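You operate a simulated robot arm through the tools that you are given. There is no shell and no other tool.

You run a simulated robot arm. Do the job below in one go: nothing can be reset, and whatever is moved stays where it is left.

JOB
Pack the bearing the job block names, seat it in the race and lay the matching seal on it.
Fine: pump till grease shows, two more pushes at most.

The check looks at the end state, three seconds after you hand in, the way a careful person would. Anything else that was tipped, shoved, dropped, spilled or broken makes it a failure. A push-on lid holds only when it is set on centred and level and pressed home; a screw cap is set on level and turned clockwise until tight.

ROBOT AND FRAMES
A 6-joint arm with a two-finger parallel gripper, fixed in place. Base frame: the origin is on the floor under the middle of its stand, x ahead of it, y to its left, z up. Units: mm, rad, N and s.
It reaches about 1347 mm from its shoulder. Its first joint turns from -2.897 to 2.897 rad. Payload 3.91 kg.
The tool frame sits at the grasp point between the pads (the TCP): z along the fingers, y along the line on which they close. The tips reach 30 mm beyond it. The gripper opens to 110 mm. The fingers are 20 mm wide and 10 mm thick; the gripper's body (48 by 112 mm) begins 55 mm behind the TCP.
Orientation is that of the tool frame in the base frame, as a unit quaternion [x, y, z, w]. With the fingers straight down and closing along the base's y, the tool's x points along the base's -x, its y along +y and its z along -z.

CONTROLS
- The arm moves only by the tool jog_arm. Its argument "targets" is a list of rows, each a list of 7 numbers: the shift along the tool's x, y, z in cm, then the turn, a rotation vector about the tool's x, y, z in rad, then the gripper command, from -1 (fully open) to 1 (shut), values between in proportion. In form: [[x, y, z, rx, ry, rz, claw], ...]. A call has 1 to 20 rows; each row is the pose to reach, as a shift and turn from the pose commanded when the call began, along the tool's axes at that moment. Each row takes 0.2 s and may step no farther than 50 mm and 0.15 rad from the row before; otherwise, or with a gripper value out of range, the whole call is refused. Where a pose cannot be reached the arm comes as near as it can. A force on the tool above 40 N (or 10 N above the force at the start of the call, whichever is more), or a blocked arm, ends the call early, and 0.2 s more pass. Each finger travels about 108 mm/s and halts on what it meets, pressing with about 35 N; the grip force reading is that of the motor and also rises with nothing between the fingers. The clock runs only during rows and for 0.2 s after the last one: add rows that repeat a pose to give the fingers time. The reply holds the time, the measured pose of the TCP, the force on the tool along the base axes, the opening and the grip force, in the units named above and with some noise, with the torque about the TCP (base axes, N m) and any sound that the robot's microphone picked up, and new pictures: "views" is both (left out), scene, wrist or none.
- Cameras (640 x 400 px; columns grow to the right, rows downward): "scene" is fixed at [51.5, 647.8, 1633.8]; the picture's right is [-0.84, -0.54, 0.00], its down [-0.30, 0.47, -0.83] and it looks along [0.45, -0.70, -0.56] (base axes); focal length 316 px, centre (320, 200). "wrist" rides on the gripper at [72, 17, -103] in the tool frame; the picture's right is [-0.23, 0.97, 0.00], its down [-0.76, -0.18, -0.62] and it looks along [-0.61, -0.14, 0.78] (tool axes); focal length 222 px, centre (320, 200).
- pixel_to_xyz(camera, pixels): for up to 12 pixels [column, row] of the newest picture of that camera ("zoom" is the newest enlarged one), the place [x, y, z] in the base frame of the surface seen there, good to about 3 mm. It takes no simulated time.
- zoom(camera, box): a new picture of the part [left, top, right, bottom] of that camera's present view, enlarged. It takes no simulated time.
- sign_off(): hands the job in; it is judged then, once.

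Open the gripper and draw the arm clear of the work before you hand the job in, unless the task says otherwise.

The tools are called after "Emit:" by a JSON object that holds its "api" and its "payload". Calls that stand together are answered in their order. jog_arm: Moves the arm, as the interface text tells. Its arguments: {"type":"object","properties":{"targets":{"type":"array"},"views":{"type":"string","enum":["both","scene","wrist","none"]}},"required":["targets"]} The other tools are called the same way: pixel_to_xyz (camera, pixels) gives the place of the surface under pixels of a picture; zoom (camera, box) takes an enlarged picture of a part of a camera's view; sign_off () hands the job in.

At the start:

```text
t: 0.0
ee_pos: [498.9, -321.5, 1298.9]
tcp_rot: [0.0, 1.0, 0.0, 0.0]
contact_force: [0.2, 0.4, -0.7]
torque: [-0.04, 0.0, 0.04]
width: 109.9
grip_force: 0.1
```

scene: 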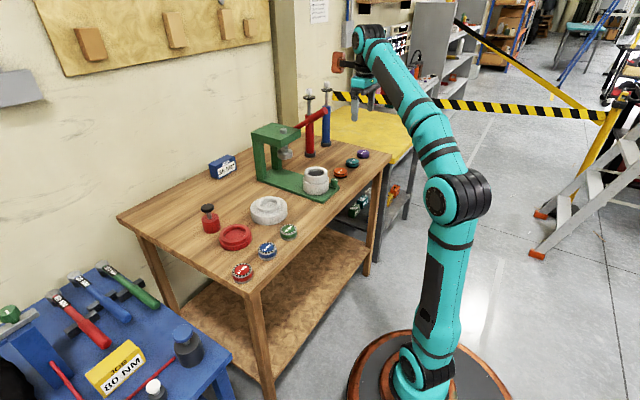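
wrist: 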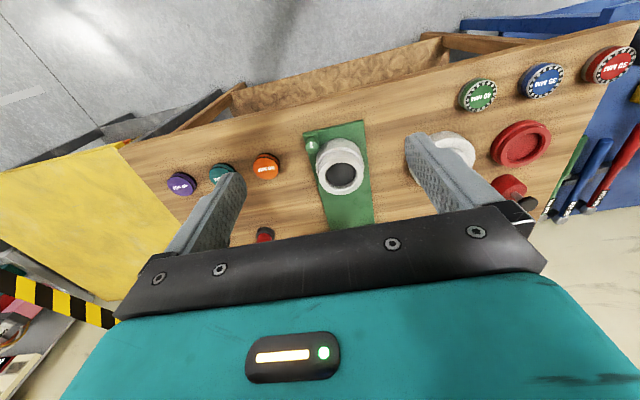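

I start by looking closely at the bench: the job block, bearings, seals, packer and press in the scene view.

Emit:
{"api": "zoom", "payload": {"camera": "scene", "box": [190, 140, 310, 215]}}

Emit:
{"api": "zoom", "payload": {"camera": "scene", "box": [190, 190, 310, 290]}}

Emit:
{"api": "zoom", "payload": {"camera": "scene", "box": [240, 80, 380, 210]}}

Emit:
{"api": "zoom", "payload": {"camera": "wrist", "box": [140, 110, 400, 250]}}

Emit:
{"api": "zoom", "payload": {"camera": "wrist", "box": [420, 30, 640, 230]}}

```text
5.33 times, centred on (250, 178) of scene
```

zoom: 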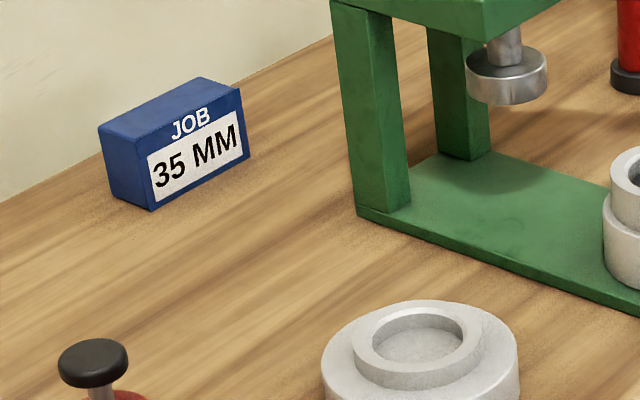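

```text
4.00 times, centred on (250, 240) of scene
```

zoom: 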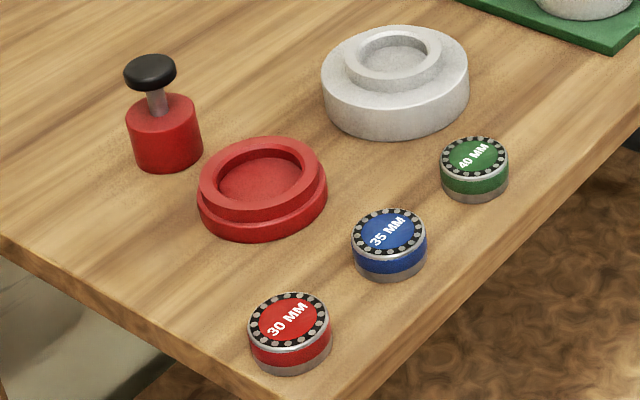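

```text
3.08 times, centred on (310, 145) of scene
```

zoom: 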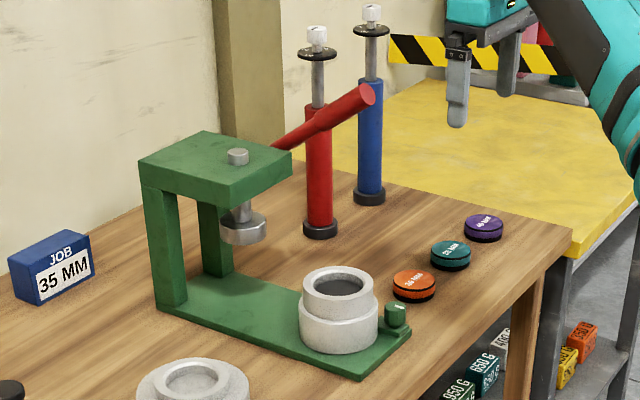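

```text
2.46 times, centred on (270, 180) of wrist
```

zoom: 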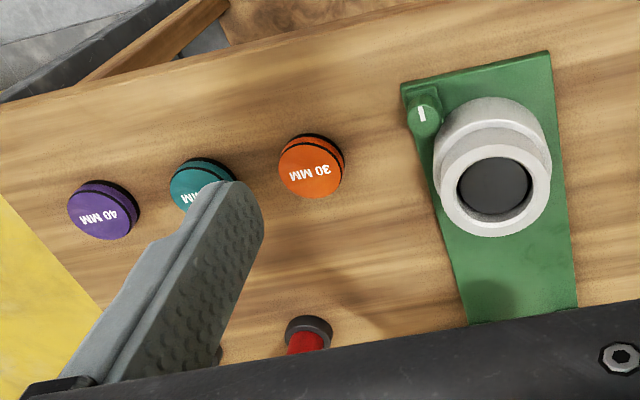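

```text
2.00 times, centred on (530, 130) of wrist
```

zoom: 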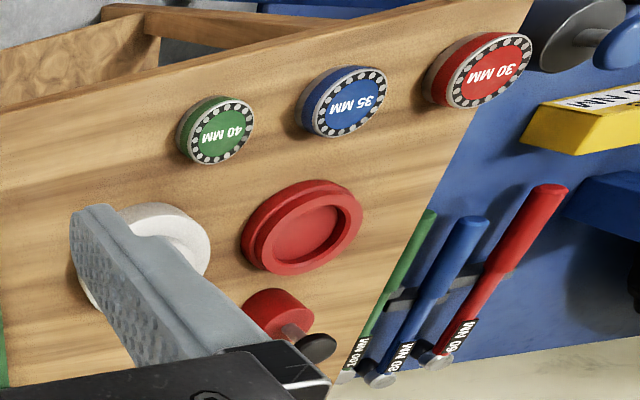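

The job block says 35 MM: the blue bearing at (267,250). I measure the positions of the things on the bench.

Emit:
{"api": "pixel_to_xyz", "payload": {"camera": "scene", "pixels": [[242, 271], [267, 249], [288, 230], [235, 236], [268, 208], [208, 208], [210, 225], [341, 172], [352, 162], [363, 153], [316, 173], [222, 172]]}}

Emit:
{"api": "zoom", "payload": {"camera": "scene", "box": [320, 140, 380, 190]}}

Emit:
{"api": "zoom", "payload": {"camera": "scene", "box": [195, 195, 265, 260]}}

Emit:
{"api": "zoom", "payload": {"camera": "scene", "box": [245, 190, 305, 240]}}

Emit:
{"api": "zoom", "payload": {"camera": "scene", "box": [290, 150, 350, 210]}}

```text
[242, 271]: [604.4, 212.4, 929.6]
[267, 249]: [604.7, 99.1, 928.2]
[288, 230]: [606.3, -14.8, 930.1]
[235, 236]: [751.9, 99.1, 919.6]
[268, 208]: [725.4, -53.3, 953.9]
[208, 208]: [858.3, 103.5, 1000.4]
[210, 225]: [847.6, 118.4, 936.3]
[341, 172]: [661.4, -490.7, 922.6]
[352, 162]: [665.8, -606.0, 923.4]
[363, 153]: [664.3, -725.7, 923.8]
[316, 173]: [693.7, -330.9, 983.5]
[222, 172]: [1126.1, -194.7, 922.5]
```

```text
8.00 times, centred on (350, 165) of scene
```

zoom: 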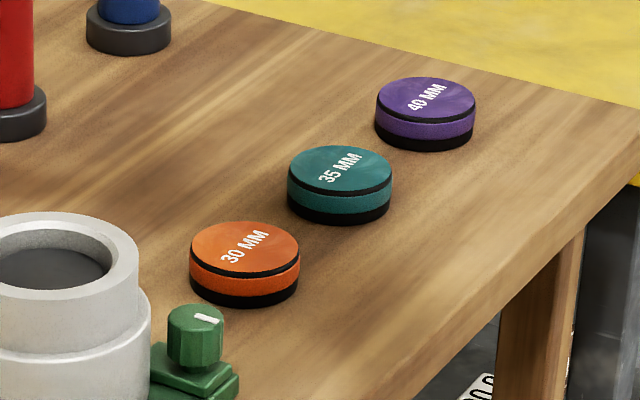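

```text
6.15 times, centred on (230, 228) of scene
```

zoom: 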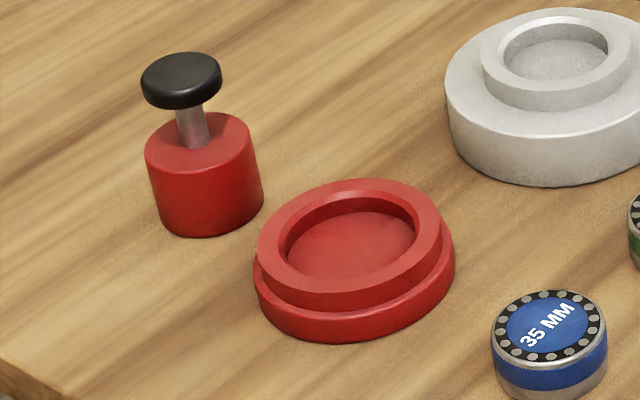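

```text
8.00 times, centred on (275, 215) of scene
```

zoom: 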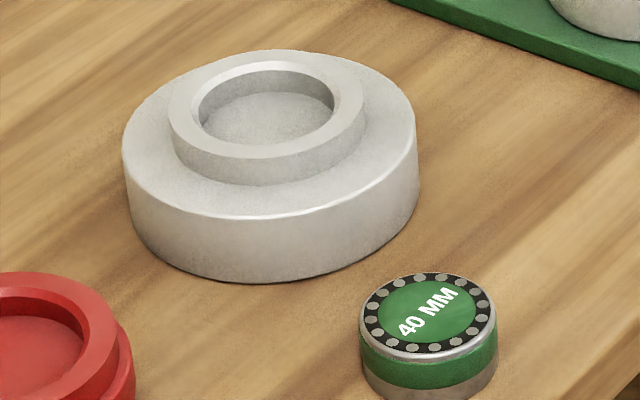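

```text
6.67 times, centred on (320, 180) of scene
```

zoom: 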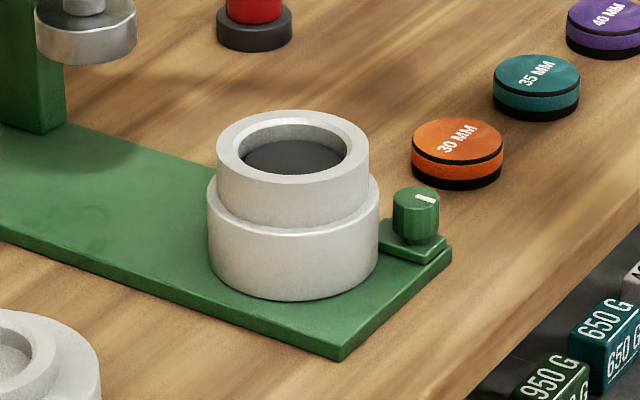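

I measure rims and table height to learn the sizes of the bearing, cup, and hub recess (hub centred near (268,208)).

Emit:
{"api": "zoom", "payload": {"camera": "scene", "box": [245, 190, 305, 240]}}

Emit:
{"api": "pixel_to_xyz", "payload": {"camera": "zoom", "pixels": [[198, 110], [334, 110], [266, 72], [266, 146], [266, 120], [172, 130], [364, 115], [125, 160], [416, 150], [270, 215], [270, 290], [60, 150]]}}

```text
8.00 times, centred on (275, 215) of scene
```

zoom: 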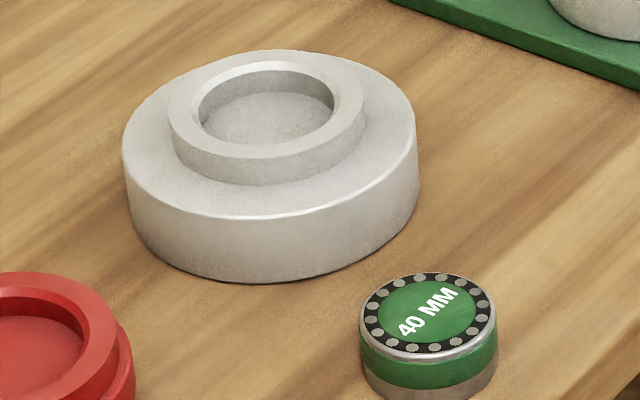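

```text
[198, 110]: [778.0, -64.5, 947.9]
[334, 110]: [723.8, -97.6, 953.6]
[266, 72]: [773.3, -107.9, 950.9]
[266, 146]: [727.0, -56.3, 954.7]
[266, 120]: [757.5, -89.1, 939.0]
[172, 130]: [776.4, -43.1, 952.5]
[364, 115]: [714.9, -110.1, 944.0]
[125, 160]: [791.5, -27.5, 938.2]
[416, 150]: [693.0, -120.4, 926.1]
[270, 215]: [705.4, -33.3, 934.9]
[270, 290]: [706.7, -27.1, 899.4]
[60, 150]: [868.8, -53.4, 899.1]
```

Next I measure the blue bearing, red cup and pump.

Emit:
{"api": "zoom", "payload": {"camera": "scene", "box": [205, 200, 285, 265]}}

Emit:
{"api": "pixel_to_xyz", "payload": {"camera": "scene", "pixels": [[258, 248], [276, 246], [268, 243], [266, 254], [235, 239], [223, 236], [248, 234], [236, 229], [235, 244], [235, 247], [206, 232], [216, 222]]}}

```text
6.15 times, centred on (245, 232) of scene
```

zoom: 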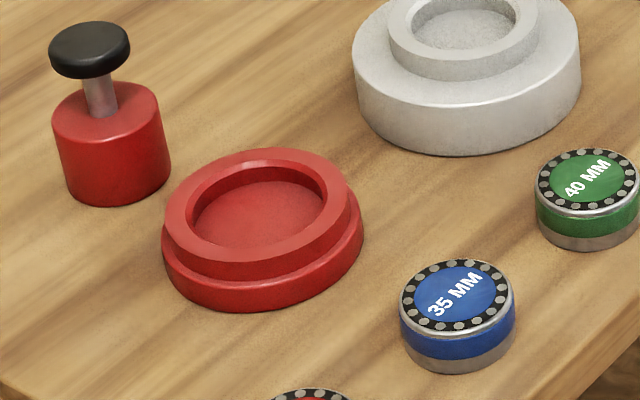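

```text
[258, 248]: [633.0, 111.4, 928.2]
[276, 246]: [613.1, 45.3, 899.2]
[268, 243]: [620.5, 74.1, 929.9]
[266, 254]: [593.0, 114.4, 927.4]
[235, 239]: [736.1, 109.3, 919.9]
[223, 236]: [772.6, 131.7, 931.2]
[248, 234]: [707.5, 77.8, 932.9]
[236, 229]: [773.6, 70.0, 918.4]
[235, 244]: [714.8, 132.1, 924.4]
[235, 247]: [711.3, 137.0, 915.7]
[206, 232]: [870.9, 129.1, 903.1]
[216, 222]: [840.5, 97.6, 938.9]
```

Bench is at z≈900; the blue bearing is ≈(604,98), Ø≈57, 30 mm high; cup ≈(744,100); hub ≈(751,-81). I move above the blue bearing with the gripper open.

Emit:
{"api": "jog_arm", "payload": {"targets": [[-1.0, 4.2, 0, 0, 0, 0, -1], [-2.0, 8.4, 0, 0, 0, 0, -1], [-3.0, 12.6, 0.5, 0, 0, 0, -1], [-4.0, 16.8, 2, 0, 0, 0, -1], [-5.0, 21, 4, 0, 0, 0, -1], [-6.0, 25.2, 7, 0, 0, 0, -1], [-7.0, 29.4, 10, 0, 0, 0, -1], [-8.0, 33.6, 13, 0, 0, 0, -1], [-9.0, 37.8, 16, 0, 0, 0, -1], [-10.0, 40.5, 18, 0, 0, 0, -1], [-10.5, 42, 20, 0, 0, 0, -1], [-10.5, 42, 20, 0, 0, 0, -1]]}}

```text
refused: row 6 steps farther than a row can; nothing moved
```

The step was too long; I use smaller steps on the same path.

Emit:
{"api": "jog_arm", "payload": {"targets": [[-0.8, 3.2, 0, 0, 0, 0, -1], [-1.6, 6.4, 1, 0, 0, 0, -1], [-2.4, 9.6, 2, 0, 0, 0, -1], [-3.2, 12.8, 3.5, 0, 0, 0, -1], [-4.0, 16, 5, 0, 0, 0, -1], [-4.8, 19.2, 6.5, 0, 0, 0, -1], [-5.6, 22.4, 8, 0, 0, 0, -1], [-6.4, 25.6, 9.5, 0, 0, 0, -1], [-7.2, 28.8, 11, 0, 0, 0, -1], [-8.0, 32, 13, 0, 0, 0, -1], [-8.8, 35.2, 15, 0, 0, 0, -1], [-9.6, 38.4, 17, 0, 0, 0, -1], [-10.5, 41.6, 19, 0, 0, 0, -1], [-10.5, 42, 20, 0, 0, 0, -1], [-10.5, 42, 20, 0, 0, 0, -1]]}}

```text
t: 3.2
ee_pos: [602.1, 96.5, 1098.3]
tcp_rot: [-0.001, 1.0, 0.0, 0.0]
contact_force: [1.0, -1.0, 0.7]
torque: [-0.01, -0.03, -0.01]
width: 110.1
grip_force: 0.1
```

scene: 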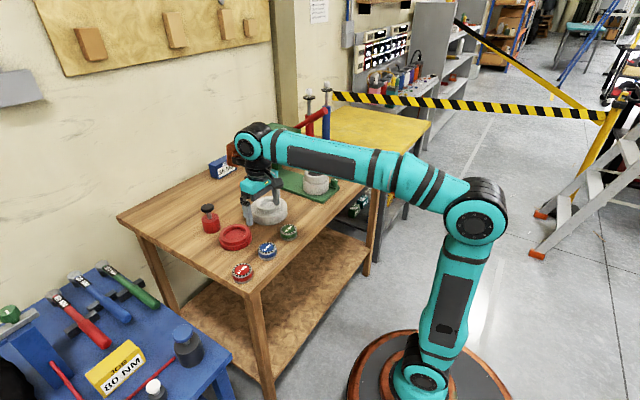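
wrist: 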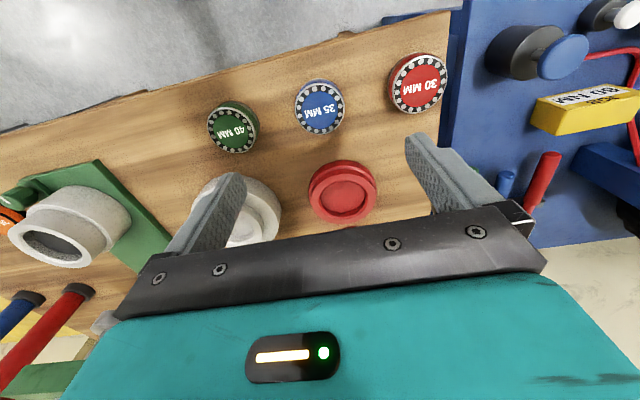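

From here the wrist camera sees all three bearings and the cup; I measure precise edges of the blue bearing at (320,107), cup at (342,190).

Emit:
{"api": "zoom", "payload": {"camera": "wrist", "box": [190, 40, 450, 240]}}

Emit:
{"api": "pixel_to_xyz", "payload": {"camera": "wrist", "pixels": [[320, 105], [320, 86], [320, 130], [297, 108], [342, 105], [344, 196], [313, 196], [373, 190], [342, 170], [346, 218], [344, 165], [346, 222]]}}

```text
2.00 times, centred on (320, 140) of wrist
```

zoom: 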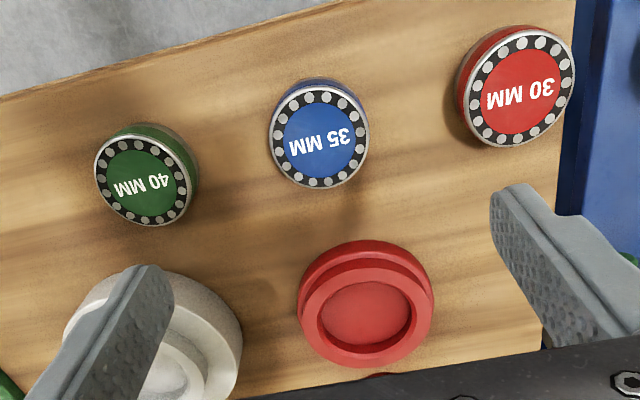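

```text
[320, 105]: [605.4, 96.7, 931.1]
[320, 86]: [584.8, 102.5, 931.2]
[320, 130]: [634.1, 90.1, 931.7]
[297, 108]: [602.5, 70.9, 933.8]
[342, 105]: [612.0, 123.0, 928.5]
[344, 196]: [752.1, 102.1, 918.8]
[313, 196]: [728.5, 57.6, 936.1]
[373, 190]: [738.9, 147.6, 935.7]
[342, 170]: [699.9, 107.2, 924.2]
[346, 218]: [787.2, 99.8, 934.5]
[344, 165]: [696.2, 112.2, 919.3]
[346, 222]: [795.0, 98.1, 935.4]
```

I query precise edges in the enlarged picture.

Emit:
{"api": "pixel_to_xyz", "payload": {"camera": "zoom", "pixels": [[320, 137], [273, 139], [366, 137], [320, 89], [320, 185], [366, 310], [318, 318], [409, 308], [364, 285], [368, 345], [302, 316], [432, 300]]}}

```text
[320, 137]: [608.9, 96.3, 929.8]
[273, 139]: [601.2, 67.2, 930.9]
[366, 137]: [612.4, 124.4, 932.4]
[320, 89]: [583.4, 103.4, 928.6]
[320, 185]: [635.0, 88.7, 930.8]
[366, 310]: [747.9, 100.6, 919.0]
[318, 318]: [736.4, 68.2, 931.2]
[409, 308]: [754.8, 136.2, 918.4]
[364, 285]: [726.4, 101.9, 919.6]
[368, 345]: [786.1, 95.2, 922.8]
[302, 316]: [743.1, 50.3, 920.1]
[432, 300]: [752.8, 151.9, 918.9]
```

Blue bearing centre is ≈(608,96), Ø≈57. I descend toward it and check before closing.

Emit:
{"api": "jog_arm", "payload": {"targets": [[-0.3, 0, 3, 0, 0, 0, -1], [-0.5, 0, 6, 0, 0, 0, -1], [-0.5, 0, 9, 0, 0, 0, -1], [-0.5, 0, 11, 0, 0, 0, -1], [-0.5, 0, 11, 0, 0, 0, -1]]}}

```text
t: 4.4
ee_pos: [605.6, 98.5, 990.9]
tcp_rot: [0.0, 1.0, 0.0, 0.0]
contact_force: [0.5, 0.9, 0.3]
torque: [-0.02, -0.02, 0.03]
width: 109.9
grip_force: 0.1
```

scene: 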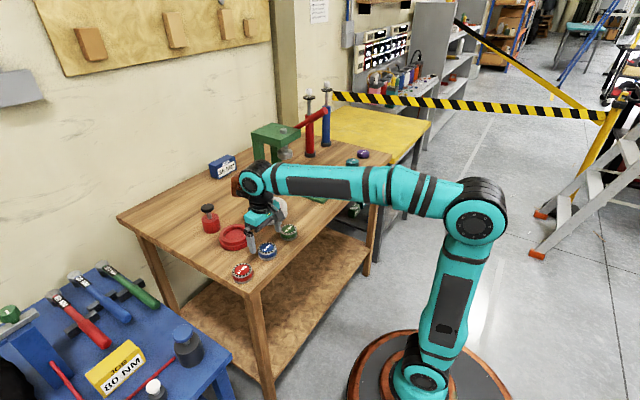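
wrist: 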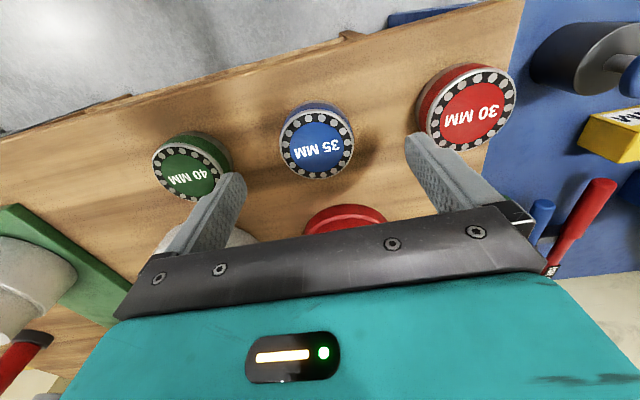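

I refine the blue bearing centre from this closer picture ((316,143)).

Emit:
{"api": "zoom", "payload": {"camera": "wrist", "box": [256, 93, 384, 173]}}

Emit:
{"api": "pixel_to_xyz", "payload": {"camera": "wrist", "pixels": [[317, 145], [281, 148], [353, 144], [316, 111], [318, 178], [292, 122], [342, 167], [294, 171], [340, 120]]}}

```text
5.00 times, centred on (320, 133) of wrist
```

zoom: 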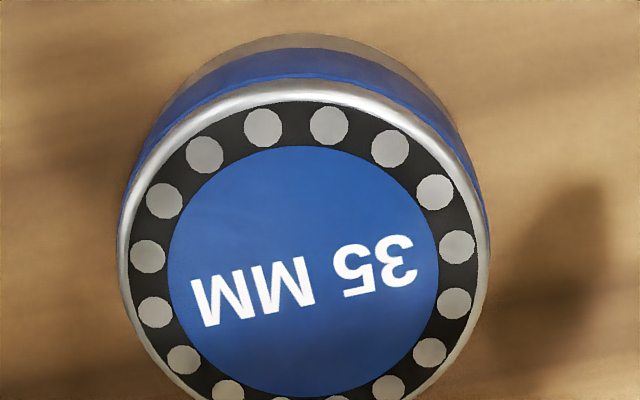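

```text
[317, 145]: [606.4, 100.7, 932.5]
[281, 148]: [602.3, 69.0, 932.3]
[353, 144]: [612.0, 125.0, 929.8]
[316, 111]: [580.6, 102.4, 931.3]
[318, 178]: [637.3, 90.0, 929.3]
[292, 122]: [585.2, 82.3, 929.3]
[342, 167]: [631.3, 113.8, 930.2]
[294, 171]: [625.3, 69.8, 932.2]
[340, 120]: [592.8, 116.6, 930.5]
```

The centre comes out at ≈(608,96.5). I lower so the tips hold only the top ≈11 mm of the bearing, then close.

Emit:
{"api": "jog_arm", "payload": {"targets": [[0, -0.2, 2, 0, 0, 0, -1], [0, -0.2, 4.0, 0, 0, 0, -1], [0, -0.2, 4.0, 0, 0, 0, -1], [0, -0.2, 4.0, 0, 0, 0, -0.5], [0, -0.2, 4.0, 0, 0, 0, 0], [0, -0.2, 4.0, 0, 0, 0, 0.4], [0, -0.2, 4.0, 0, 0, 0, 0.4], [0, -0.2, 4.0, 0, 0, 0, 0.4]]}}

```text
t: 6.2
ee_pos: [607.6, 96.8, 949.5]
tcp_rot: [0.001, 1.0, -0.001, 0.001]
contact_force: [-0.2, -0.5, -0.3]
torque: [-0.02, -0.03, 0.0]
width: 59.1
grip_force: 34.6
```

scene: 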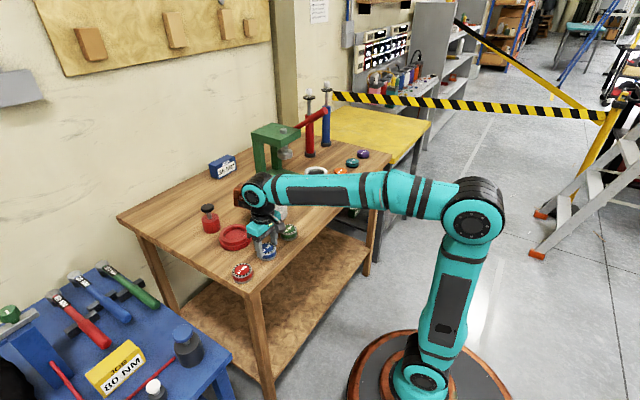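
wrist: 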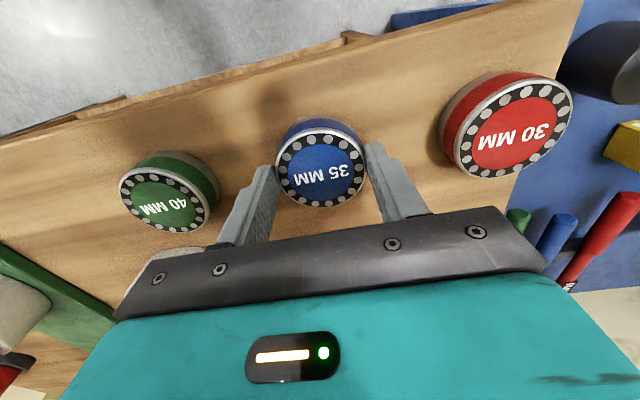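

The fingers hold the bearing at 59 mm. I lift it straight up 80 mm and check that it stays level.

Emit:
{"api": "jog_arm", "payload": {"targets": [[0, 0, -1, 0, 0, 0, 0.4], [0, 0, -3, 0, 0, 0, 0.4], [0, 0, -5.5, 0, 0, 0, 0.4], [0, 0, -8, 0, 0, 0, 0.4], [0, 0, -10, 0, 0, 0, 0.4], [0, 0, -10, 0, 0, 0, 0.4]]}}

```text
t: 7.6
ee_pos: [607.2, 96.6, 1050.0]
tcp_rot: [-0.001, 1.0, 0.001, 0.0]
contact_force: [0.1, -0.1, -1.7]
torque: [0.03, 0.02, 0.02]
width: 59.0
grip_force: 35.2
```

scene: 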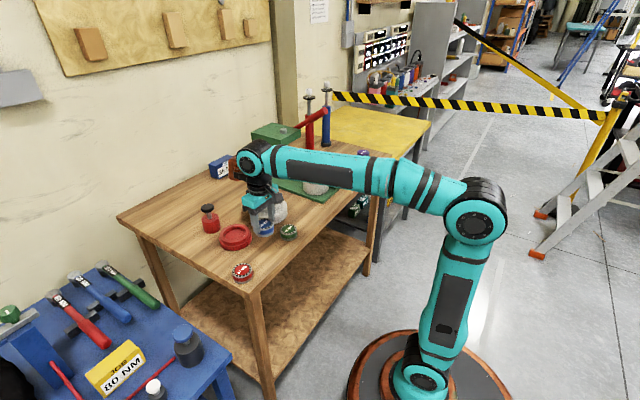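
wrist: 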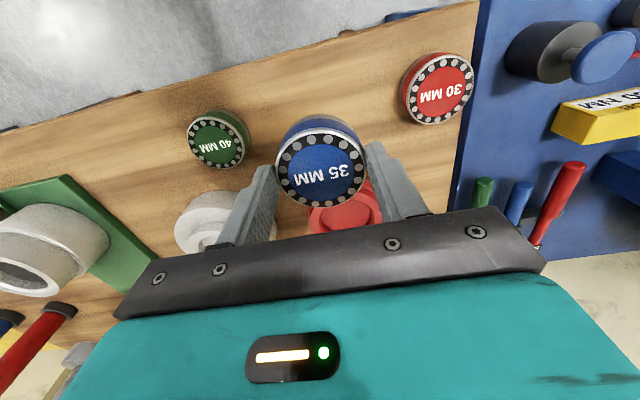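

The bearing rides level. Now I fix the cup's centre accurately from the scene view with many points.

Emit:
{"api": "zoom", "payload": {"camera": "scene", "box": [213, 216, 261, 256]}}

```text
10.00 times, centred on (237, 236) of scene
```

zoom: 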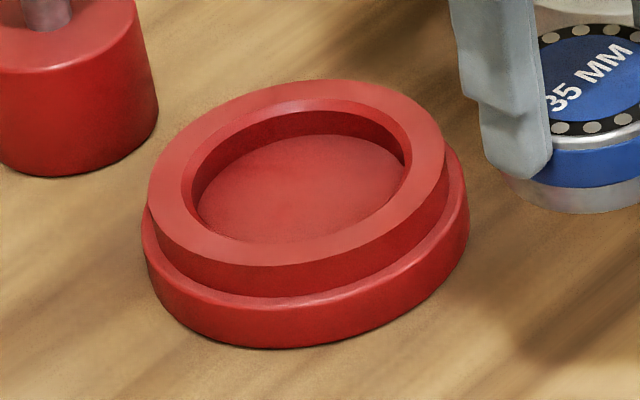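

I query rim points around the cup's top ring and inner floor to fit its centre.

Emit:
{"api": "pixel_to_xyz", "payload": {"camera": "zoom", "pixels": [[151, 195], [444, 157], [290, 83], [300, 263], [297, 188], [200, 118], [400, 228], [180, 240], [410, 105], [182, 195], [410, 158], [300, 240]]}}

Emit:
{"api": "pixel_to_xyz", "payload": {"camera": "zoom", "pixels": [[190, 187], [405, 150], [294, 103], [300, 238], [300, 170], [302, 190], [280, 190], [320, 180], [240, 190], [360, 170], [310, 150], [260, 220]]}}

```text
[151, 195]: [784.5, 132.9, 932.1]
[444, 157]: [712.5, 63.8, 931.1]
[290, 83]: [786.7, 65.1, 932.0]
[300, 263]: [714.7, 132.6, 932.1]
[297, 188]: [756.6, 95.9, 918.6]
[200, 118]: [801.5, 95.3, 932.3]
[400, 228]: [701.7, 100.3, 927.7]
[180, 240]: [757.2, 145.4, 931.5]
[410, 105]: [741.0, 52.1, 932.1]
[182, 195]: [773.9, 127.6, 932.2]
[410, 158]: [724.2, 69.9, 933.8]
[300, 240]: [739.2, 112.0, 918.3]
```

```text
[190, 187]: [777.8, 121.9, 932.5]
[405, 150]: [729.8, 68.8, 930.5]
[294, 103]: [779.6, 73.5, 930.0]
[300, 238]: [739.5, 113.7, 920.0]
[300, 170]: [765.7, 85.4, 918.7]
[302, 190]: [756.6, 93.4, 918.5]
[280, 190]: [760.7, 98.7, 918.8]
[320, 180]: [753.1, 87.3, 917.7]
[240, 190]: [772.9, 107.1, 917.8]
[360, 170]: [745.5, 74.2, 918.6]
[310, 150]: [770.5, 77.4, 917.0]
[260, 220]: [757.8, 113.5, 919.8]
```

Cup centre ≈(750,98.5), rim z≈932, floor ≈918.5, so fingers will clear the rim. Now I measure the held bearing's centre relative to the TCP.

Emit:
{"api": "zoom", "payload": {"camera": "wrist", "box": [256, 110, 384, 220]}}

Emit:
{"api": "zoom", "payload": {"camera": "scene", "box": [240, 205, 290, 245]}}

```text
3.64 times, centred on (320, 165) of wrist
```

zoom: 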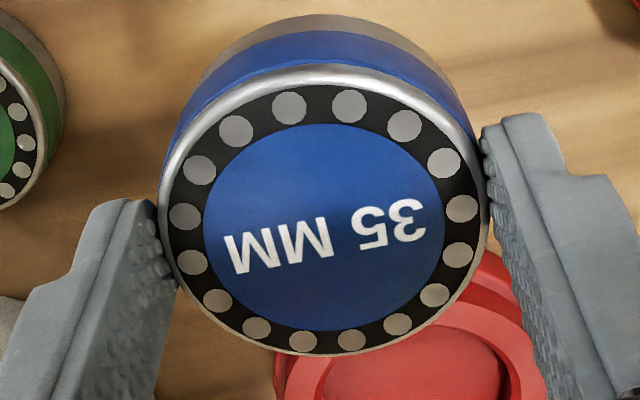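

```text
10.00 times, centred on (265, 225) of scene
```

zoom: 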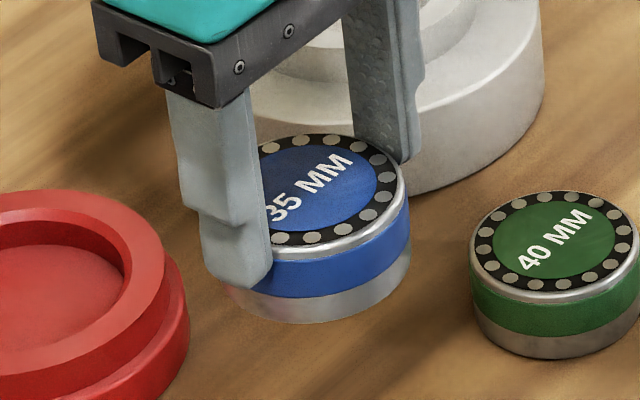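

I query the held bearing's top edges in the wrist view.

Emit:
{"api": "pixel_to_xyz", "payload": {"camera": "wrist", "pixels": [[279, 164], [363, 164], [322, 131], [318, 206], [320, 168], [292, 141], [352, 194], [288, 192], [352, 142]]}}

Emit:
{"api": "pixel_to_xyz", "payload": {"camera": "scene", "pixels": [[265.4, 218.6], [263.3, 229.3], [273.5, 221.5], [266, 224], [264, 222]]}}

```text
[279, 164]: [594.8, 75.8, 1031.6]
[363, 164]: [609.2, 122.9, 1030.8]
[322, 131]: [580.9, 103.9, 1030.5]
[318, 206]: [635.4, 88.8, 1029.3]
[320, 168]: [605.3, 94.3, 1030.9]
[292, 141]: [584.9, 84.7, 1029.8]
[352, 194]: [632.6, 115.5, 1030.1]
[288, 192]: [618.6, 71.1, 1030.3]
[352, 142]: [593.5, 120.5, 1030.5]
```

```text
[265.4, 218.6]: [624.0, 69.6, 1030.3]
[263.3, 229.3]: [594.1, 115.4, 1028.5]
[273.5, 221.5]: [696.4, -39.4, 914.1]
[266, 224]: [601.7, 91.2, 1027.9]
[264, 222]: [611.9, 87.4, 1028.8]
```

Held bearing centre ≈ TCP in x and y. I move it over the cup at (750,98.5), staying at height.

Emit:
{"api": "jog_arm", "payload": {"targets": [[-2, 0, 0, 0, 0, 0, 0.4], [-5, 0.1, 0, 0, 0, 0, 0.4], [-8, 0.2, 0, 0, 0, 0, 0.4], [-11, 0.2, 0, 0, 0, 0, 0.4], [-13.3, 0.2, 0, 0, 0, 0, 0.4], [-14.2, 0.2, 1, 0, 0, 0, 0.4], [-14.2, 0.2, 3, 0, 0, 0, 0.4], [-14.2, 0.2, 5, 0, 0, 0, 0.4], [-14.2, 0.2, 5, 0, 0, 0, 0.4]]}}

```text
t: 9.6
ee_pos: [749.5, 99.2, 999.1]
tcp_rot: [0.0, 1.0, 0.0, 0.0]
contact_force: [-0.3, -1.0, -2.4]
torque: [0.0, 0.03, 0.0]
width: 58.9
grip_force: 35.3
```

scene: 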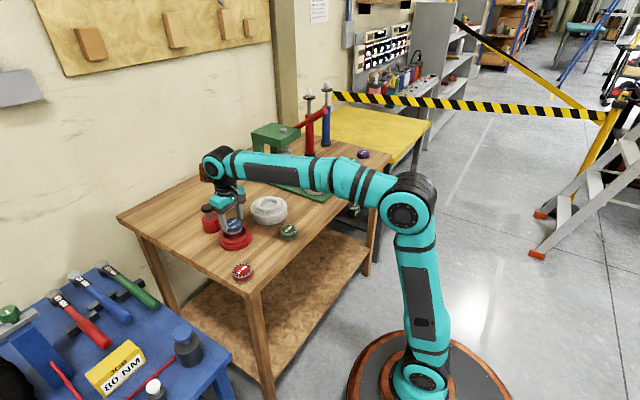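
wrist: 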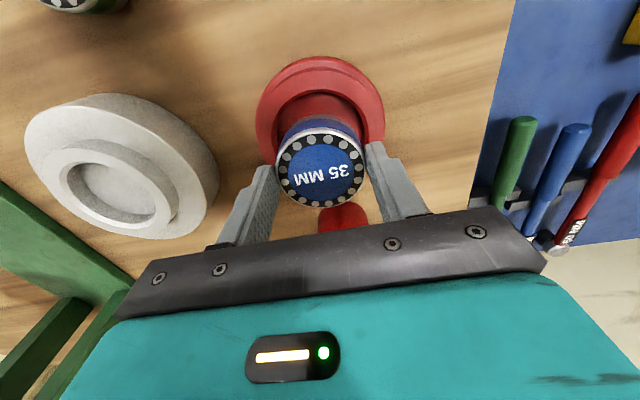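

The bearing hovers ≈30 mm over the cup. I check alignment in zooms, and take the hub's measurements from this wrist view as well.

Emit:
{"api": "zoom", "payload": {"camera": "scene", "box": [205, 205, 269, 255]}}

Emit:
{"api": "zoom", "payload": {"camera": "wrist", "box": [240, 40, 400, 240]}}

Emit:
{"api": "zoom", "payload": {"camera": "wrist", "box": [15, 80, 225, 250]}}

```text
8.00 times, centred on (237, 230) of scene
```

zoom: 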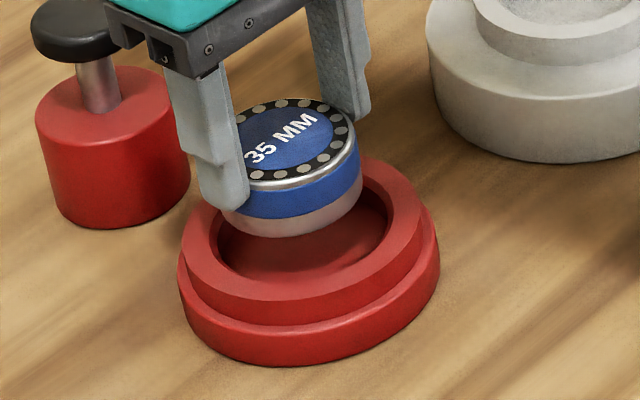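

```text
2.00 times, centred on (320, 140) of wrist
```

zoom: 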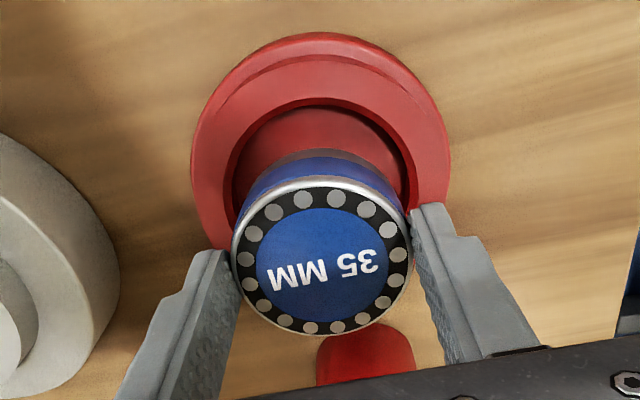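

```text
2.35 times, centred on (120, 165) of wrist
```

zoom: 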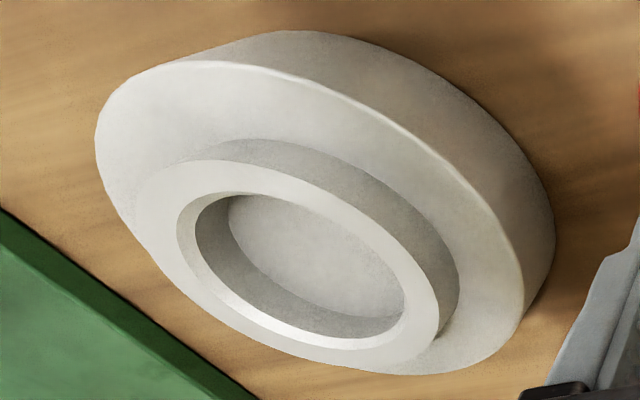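

Alignment over the cup looks good. I lower it in, the last millimetres slowly, watching the force.

Emit:
{"api": "jog_arm", "payload": {"targets": [[0, 0, 1, 0, 0, 0, 0.4], [0, 0, 2, 0, 0, 0, 0.4], [0, 0, 2.6, 0, 0, 0, 0.4], [0, 0, 2.9, 0, 0, 0, 0.4], [0, 0, 3.0, 0, 0, 0, 0.4], [0, 0, 3.0, 0, 0, 0, 0.4]]}}

```text
t: 11.0
ee_pos: [751.2, 99.7, 970.9]
tcp_rot: [0.0, 1.0, 0.0, 0.001]
contact_force: [1.3, -0.9, 21.3]
torque: [-0.07, 0.36, 0.03]
width: 58.7
grip_force: 35.1
```

scene: 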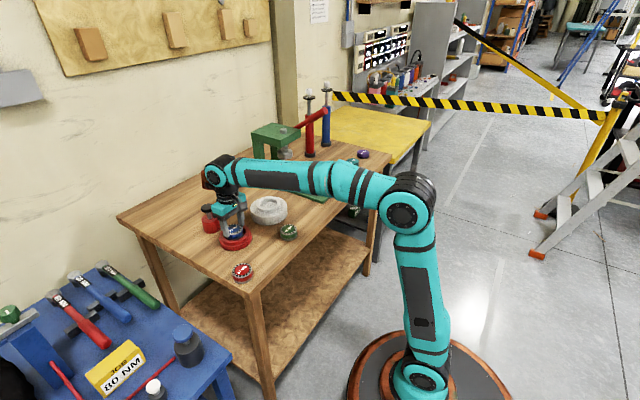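
wrist: 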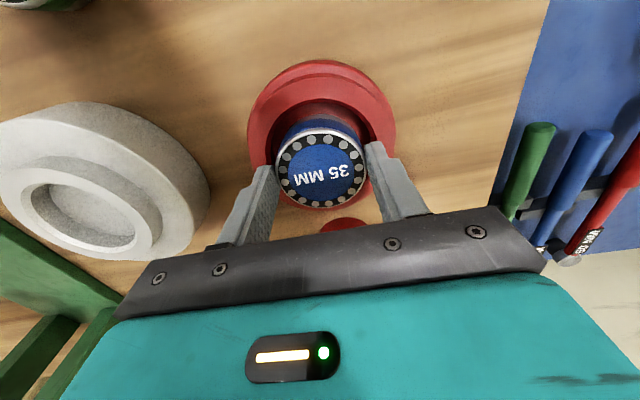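

Contact force is 21 N with a 0.36 N·m torque, so contact may be off-centre toward −x. I look closely before letting go.

Emit:
{"api": "zoom", "payload": {"camera": "scene", "box": [205, 205, 269, 255]}}

Emit:
{"api": "zoom", "payload": {"camera": "wrist", "box": [240, 50, 400, 220]}}

```text
8.00 times, centred on (237, 230) of scene
```

zoom: 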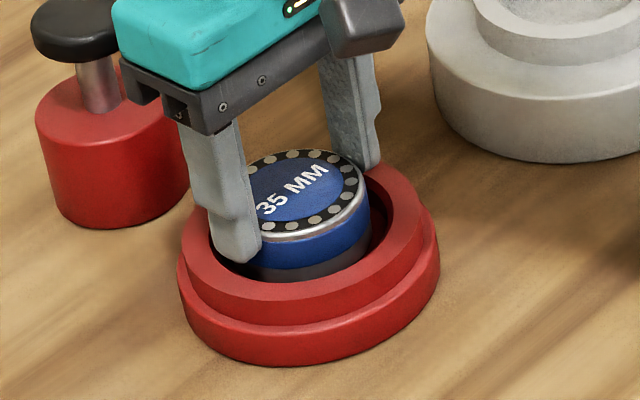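

```text
2.35 times, centred on (320, 135) of wrist
```

zoom: 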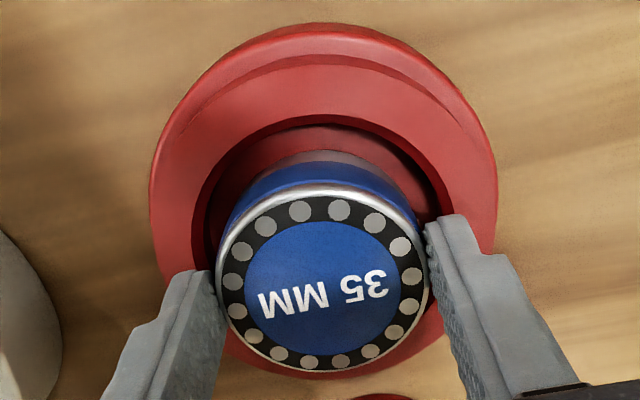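

I measure the bearing's top for tilt and the cup's inner rim around it.

Emit:
{"api": "pixel_to_xyz", "payload": {"camera": "zoom", "pixels": [[325, 195], [325, 360], [225, 275], [420, 275], [325, 280], [250, 215], [400, 330], [325, 108], [200, 190], [445, 185], [325, 140], [230, 180]]}}

Emit:
{"api": "pixel_to_xyz", "payload": {"camera": "scene", "pixels": [[227.5, 231], [239, 224], [243, 229], [235, 233.5], [236, 228], [248, 230], [240, 241], [230, 241], [222, 231], [246, 225]]}}

```text
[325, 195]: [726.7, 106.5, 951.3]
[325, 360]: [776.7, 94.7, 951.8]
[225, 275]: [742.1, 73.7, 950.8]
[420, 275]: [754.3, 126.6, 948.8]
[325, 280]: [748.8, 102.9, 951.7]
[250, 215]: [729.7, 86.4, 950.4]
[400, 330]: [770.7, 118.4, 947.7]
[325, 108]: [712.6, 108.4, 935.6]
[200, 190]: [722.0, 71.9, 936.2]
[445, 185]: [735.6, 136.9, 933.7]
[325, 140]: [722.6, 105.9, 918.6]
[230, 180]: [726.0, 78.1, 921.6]
```

```text
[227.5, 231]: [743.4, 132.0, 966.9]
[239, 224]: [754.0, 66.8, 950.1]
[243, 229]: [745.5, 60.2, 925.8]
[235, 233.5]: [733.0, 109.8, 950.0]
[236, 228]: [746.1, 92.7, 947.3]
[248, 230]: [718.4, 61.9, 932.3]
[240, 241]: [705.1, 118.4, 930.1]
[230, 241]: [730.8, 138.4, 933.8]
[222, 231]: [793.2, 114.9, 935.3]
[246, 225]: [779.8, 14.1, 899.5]
```

Bearing top is level at ≈950 (bottom ≈920, on the cup floor), centre ≈(751,100). I ease off, open, and rise clear.

Emit:
{"api": "jog_arm", "payload": {"targets": [[0, 0, -0.1, 0, 0, 0, 0.3], [0, 0, -0.1, 0, 0, 0, -0.15], [0, 0, -0.1, 0, 0, 0, -0.4], [0, 0, -0.1, 0, 0, 0, -0.7], [0, 0, -0.1, 0, 0, 0, -0.7], [0, 0, -2, 0, 0, 0, -0.7], [0, 0, -5, 0, 0, 0, -0.7], [0, 0, -9, 0, 0, 0, -0.7], [0, 0, -13, 0, 0, 0, -0.7], [0, 0, -13, 0, 0, 0, -0.7]]}}

```text
t: 13.2
ee_pos: [751.9, 97.1, 1098.6]
tcp_rot: [0.0, 1.0, 0.001, 0.0]
contact_force: [0.4, 0.4, 0.7]
torque: [0.01, 0.02, -0.01]
width: 93.3
grip_force: 0.1
```

scene: 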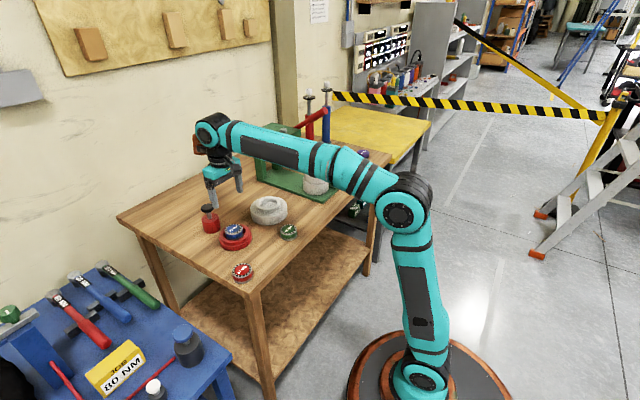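
wrist: 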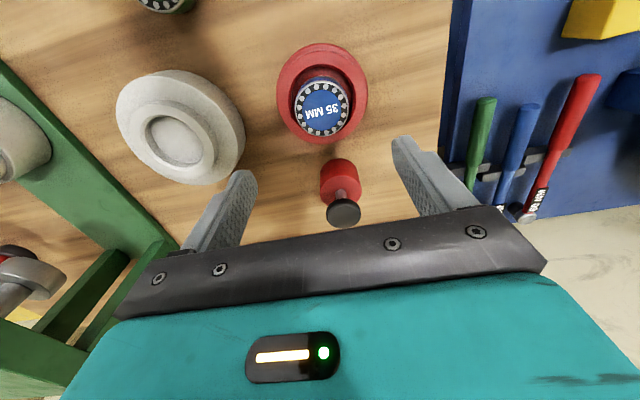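

The bearing sits in the cup. I zoom on the cup, pump and hub from this clear view.

Emit:
{"api": "zoom", "payload": {"camera": "wrist", "box": [272, 35, 382, 235]}}

Emit:
{"api": "zoom", "payload": {"camera": "scene", "box": [190, 195, 262, 255]}}

Emit:
{"api": "pixel_to_xyz", "payload": {"camera": "wrist", "pixels": [[343, 211], [330, 211], [357, 211], [343, 201], [343, 222], [344, 192], [342, 165], [322, 180], [360, 178]]}}

Emit:
{"api": "zoom", "payload": {"camera": "wrist", "box": [110, 60, 250, 190]}}

```text
2.00 times, centred on (327, 135) of wrist
```

zoom: 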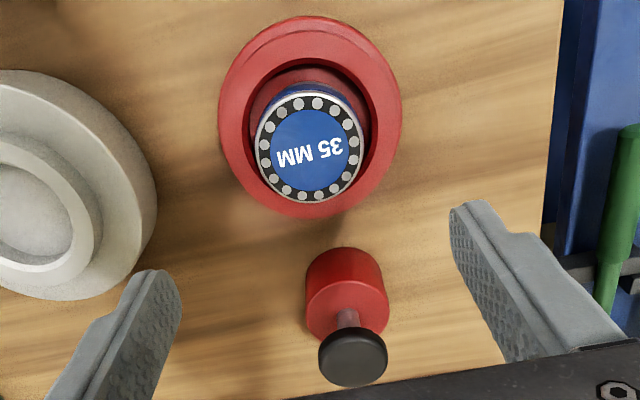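

```text
6.67 times, centred on (226, 225) of scene
```

zoom: 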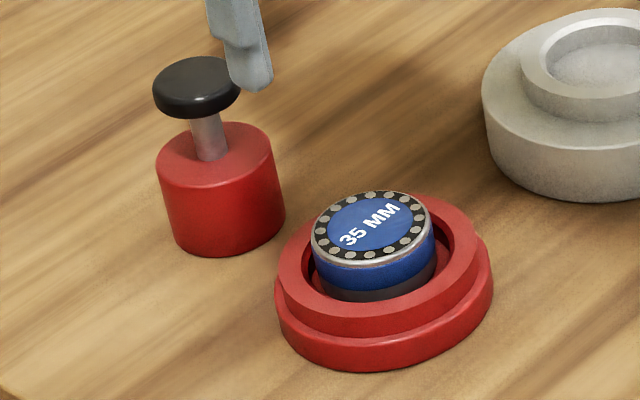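

```text
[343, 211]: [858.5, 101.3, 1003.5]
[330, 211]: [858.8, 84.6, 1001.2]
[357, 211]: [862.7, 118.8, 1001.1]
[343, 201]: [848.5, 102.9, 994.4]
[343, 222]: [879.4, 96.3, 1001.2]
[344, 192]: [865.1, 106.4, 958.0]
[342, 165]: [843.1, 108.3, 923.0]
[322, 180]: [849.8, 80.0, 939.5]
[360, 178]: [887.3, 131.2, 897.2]
```

```text
3.08 times, centred on (180, 125) of wrist
```

zoom: 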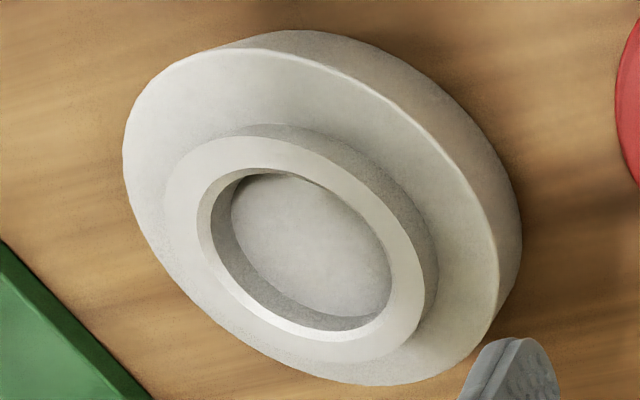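

Now the pump knob's centre more exactly, from scene (≈(207,207)) and hub rim points from the wrist.

Emit:
{"api": "zoom", "payload": {"camera": "scene", "box": [190, 195, 230, 235]}}

Emit:
{"api": "pixel_to_xyz", "payload": {"camera": "wrist", "pixels": [[343, 213.5], [327.5, 214], [359, 213], [342, 204], [344, 227], [349, 213], [336, 214]]}}

Emit:
{"api": "pixel_to_xyz", "payload": {"camera": "scene", "pixels": [[207.4, 207], [202.5, 208], [212, 206.5], [207.4, 204.5], [207.4, 210], [204, 205.5], [211, 208.5]]}}

```text
10.00 times, centred on (210, 215) of scene
```

zoom: 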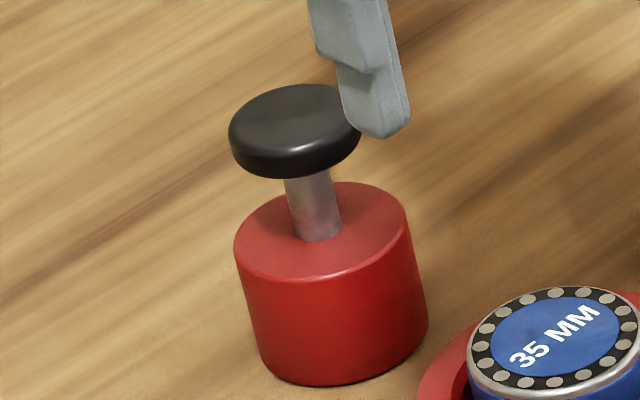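

```text
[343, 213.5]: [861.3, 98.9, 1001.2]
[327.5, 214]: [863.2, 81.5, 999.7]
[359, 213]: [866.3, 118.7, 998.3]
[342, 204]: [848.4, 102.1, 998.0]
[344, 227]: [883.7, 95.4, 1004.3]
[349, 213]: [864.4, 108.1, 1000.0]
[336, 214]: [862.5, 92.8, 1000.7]
```

```text
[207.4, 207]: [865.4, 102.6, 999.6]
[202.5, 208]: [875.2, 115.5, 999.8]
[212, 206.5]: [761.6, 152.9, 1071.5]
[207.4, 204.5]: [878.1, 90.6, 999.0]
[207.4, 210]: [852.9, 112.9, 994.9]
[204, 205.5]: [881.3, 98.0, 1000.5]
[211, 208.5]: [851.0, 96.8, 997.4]
```

I check the pump body's top face and its axis so the push goes straight down the stem.

Emit:
{"api": "pixel_to_xyz", "payload": {"camera": "zoom", "pixels": [[260, 230], [380, 220], [370, 200], [300, 262], [345, 258], [400, 240], [245, 240], [330, 380], [420, 330], [265, 360], [310, 210], [250, 150]]}}

```text
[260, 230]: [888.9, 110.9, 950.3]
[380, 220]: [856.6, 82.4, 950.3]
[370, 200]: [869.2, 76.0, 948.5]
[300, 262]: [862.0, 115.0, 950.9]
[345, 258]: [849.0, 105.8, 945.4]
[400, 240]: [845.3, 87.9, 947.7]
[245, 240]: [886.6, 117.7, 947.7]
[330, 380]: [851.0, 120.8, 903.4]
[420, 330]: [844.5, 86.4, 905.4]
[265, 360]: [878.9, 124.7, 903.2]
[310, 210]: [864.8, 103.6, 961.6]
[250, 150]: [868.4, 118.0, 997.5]
```

Pump axis ≈(866,100), body top 950, knob top ≈1001. I close the fingers and move above the knob.

Emit:
{"api": "jog_arm", "payload": {"targets": [[-3, 0, 0, 0, 0, 0, 0], [-6, 0.1, 0, 0, 0, 0, 0.5], [-9, 0.2, 0, 0, 0, 0, 1], [-11.5, 0.2, 0, 0, 0, 0, 1], [-11.5, 0.2, 3, 0, 0, 0, 1], [-11.5, 0.2, 5.5, 0, 0, 0, 1], [-11.5, 0.2, 5.5, 0, 0, 0, 1]]}}

```text
t: 14.8
ee_pos: [864.6, 98.3, 1044.2]
tcp_rot: [0.0, 1.0, 0.0, 0.0]
contact_force: [0.6, -0.1, 0.0]
torque: [-0.01, 0.03, -0.05]
width: 0.0
grip_force: 35.0
```

scene: 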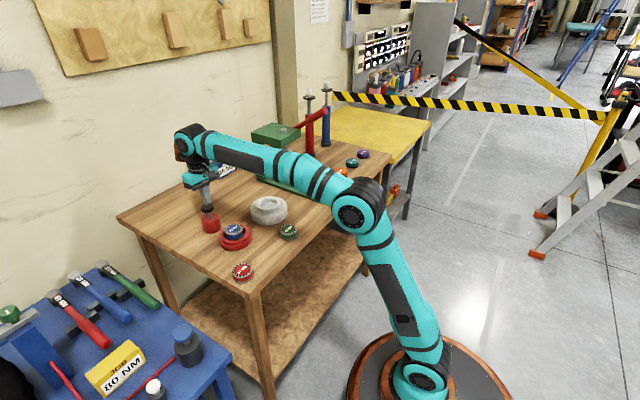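
wrist: 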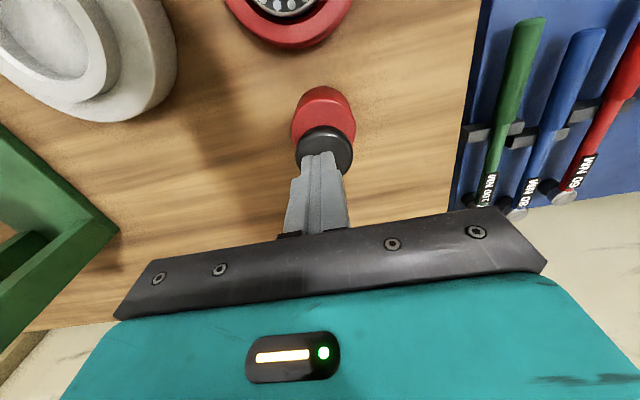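

The closed tips are about 12 mm above the knob; I check they're centred on it.

Emit:
{"api": "zoom", "payload": {"camera": "scene", "box": [180, 180, 260, 250]}}

Emit:
{"api": "zoom", "payload": {"camera": "wrist", "box": [260, 70, 390, 190]}}

```text
5.71 times, centred on (220, 215) of scene
```

zoom: 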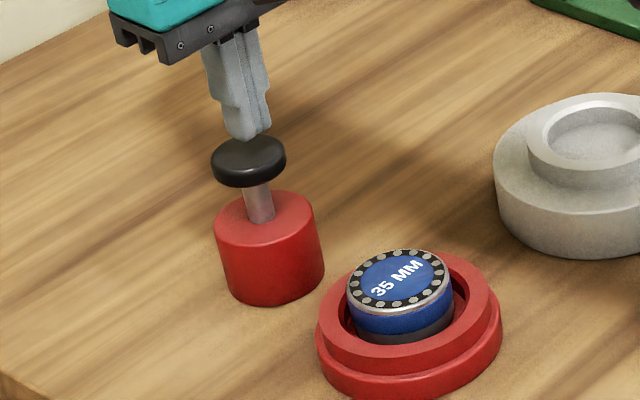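

```text
3.33 times, centred on (325, 130) of wrist
```

zoom: 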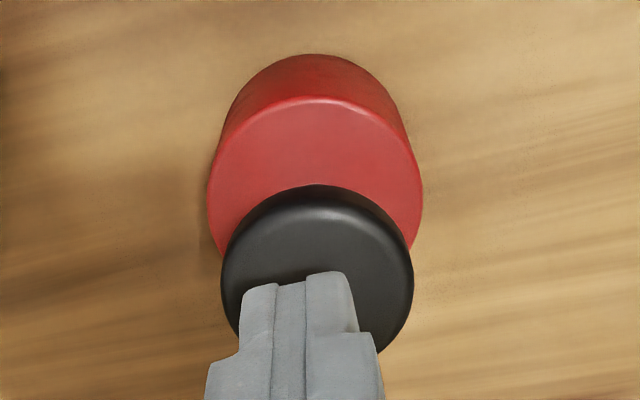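

Tips need ≈2 mm more in +y. I press the knob down slowly about 20 mm and read the force.

Emit:
{"api": "jog_arm", "payload": {"targets": [[0, 0.2, 0.5, 0, 0, 0, 1], [0, 0.2, 0.9, 0, 0, 0, 1], [0, 0.2, 1.2, 0, 0, 0, 1], [0, 0.2, 1.5, 0, 0, 0, 1], [0, 0.2, 1.8, 0, 0, 0, 1], [0, 0.2, 2.1, 0, 0, 0, 1], [0, 0.2, 2.4, 0, 0, 0, 1], [0, 0.2, 2.7, 0, 0, 0, 1], [0, 0.2, 3.0, 0, 0, 0, 1], [0, 0.2, 3.2, 0, 0, 0, 1]]}}

```text
t: 17.0
ee_pos: [864.5, 101.4, 1012.2]
tcp_rot: [0.0, 1.0, 0.0, 0.0]
contact_force: [0.1, -4.2, 4.1]
torque: [-0.07, -0.02, 0.03]
width: 0.0
grip_force: 34.4
heard: click
```

scene: 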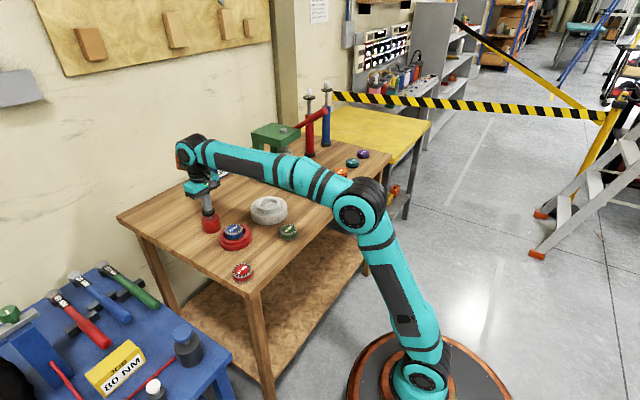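
wrist: 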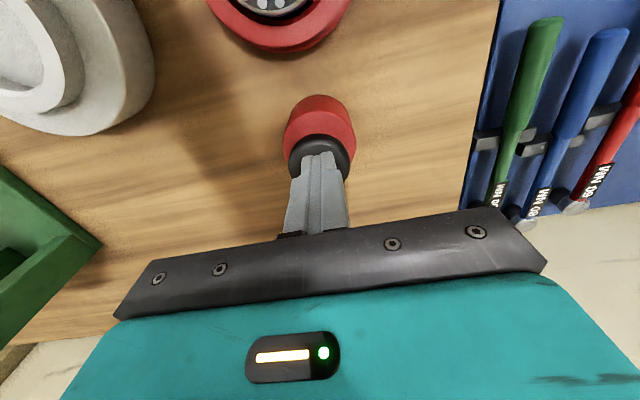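

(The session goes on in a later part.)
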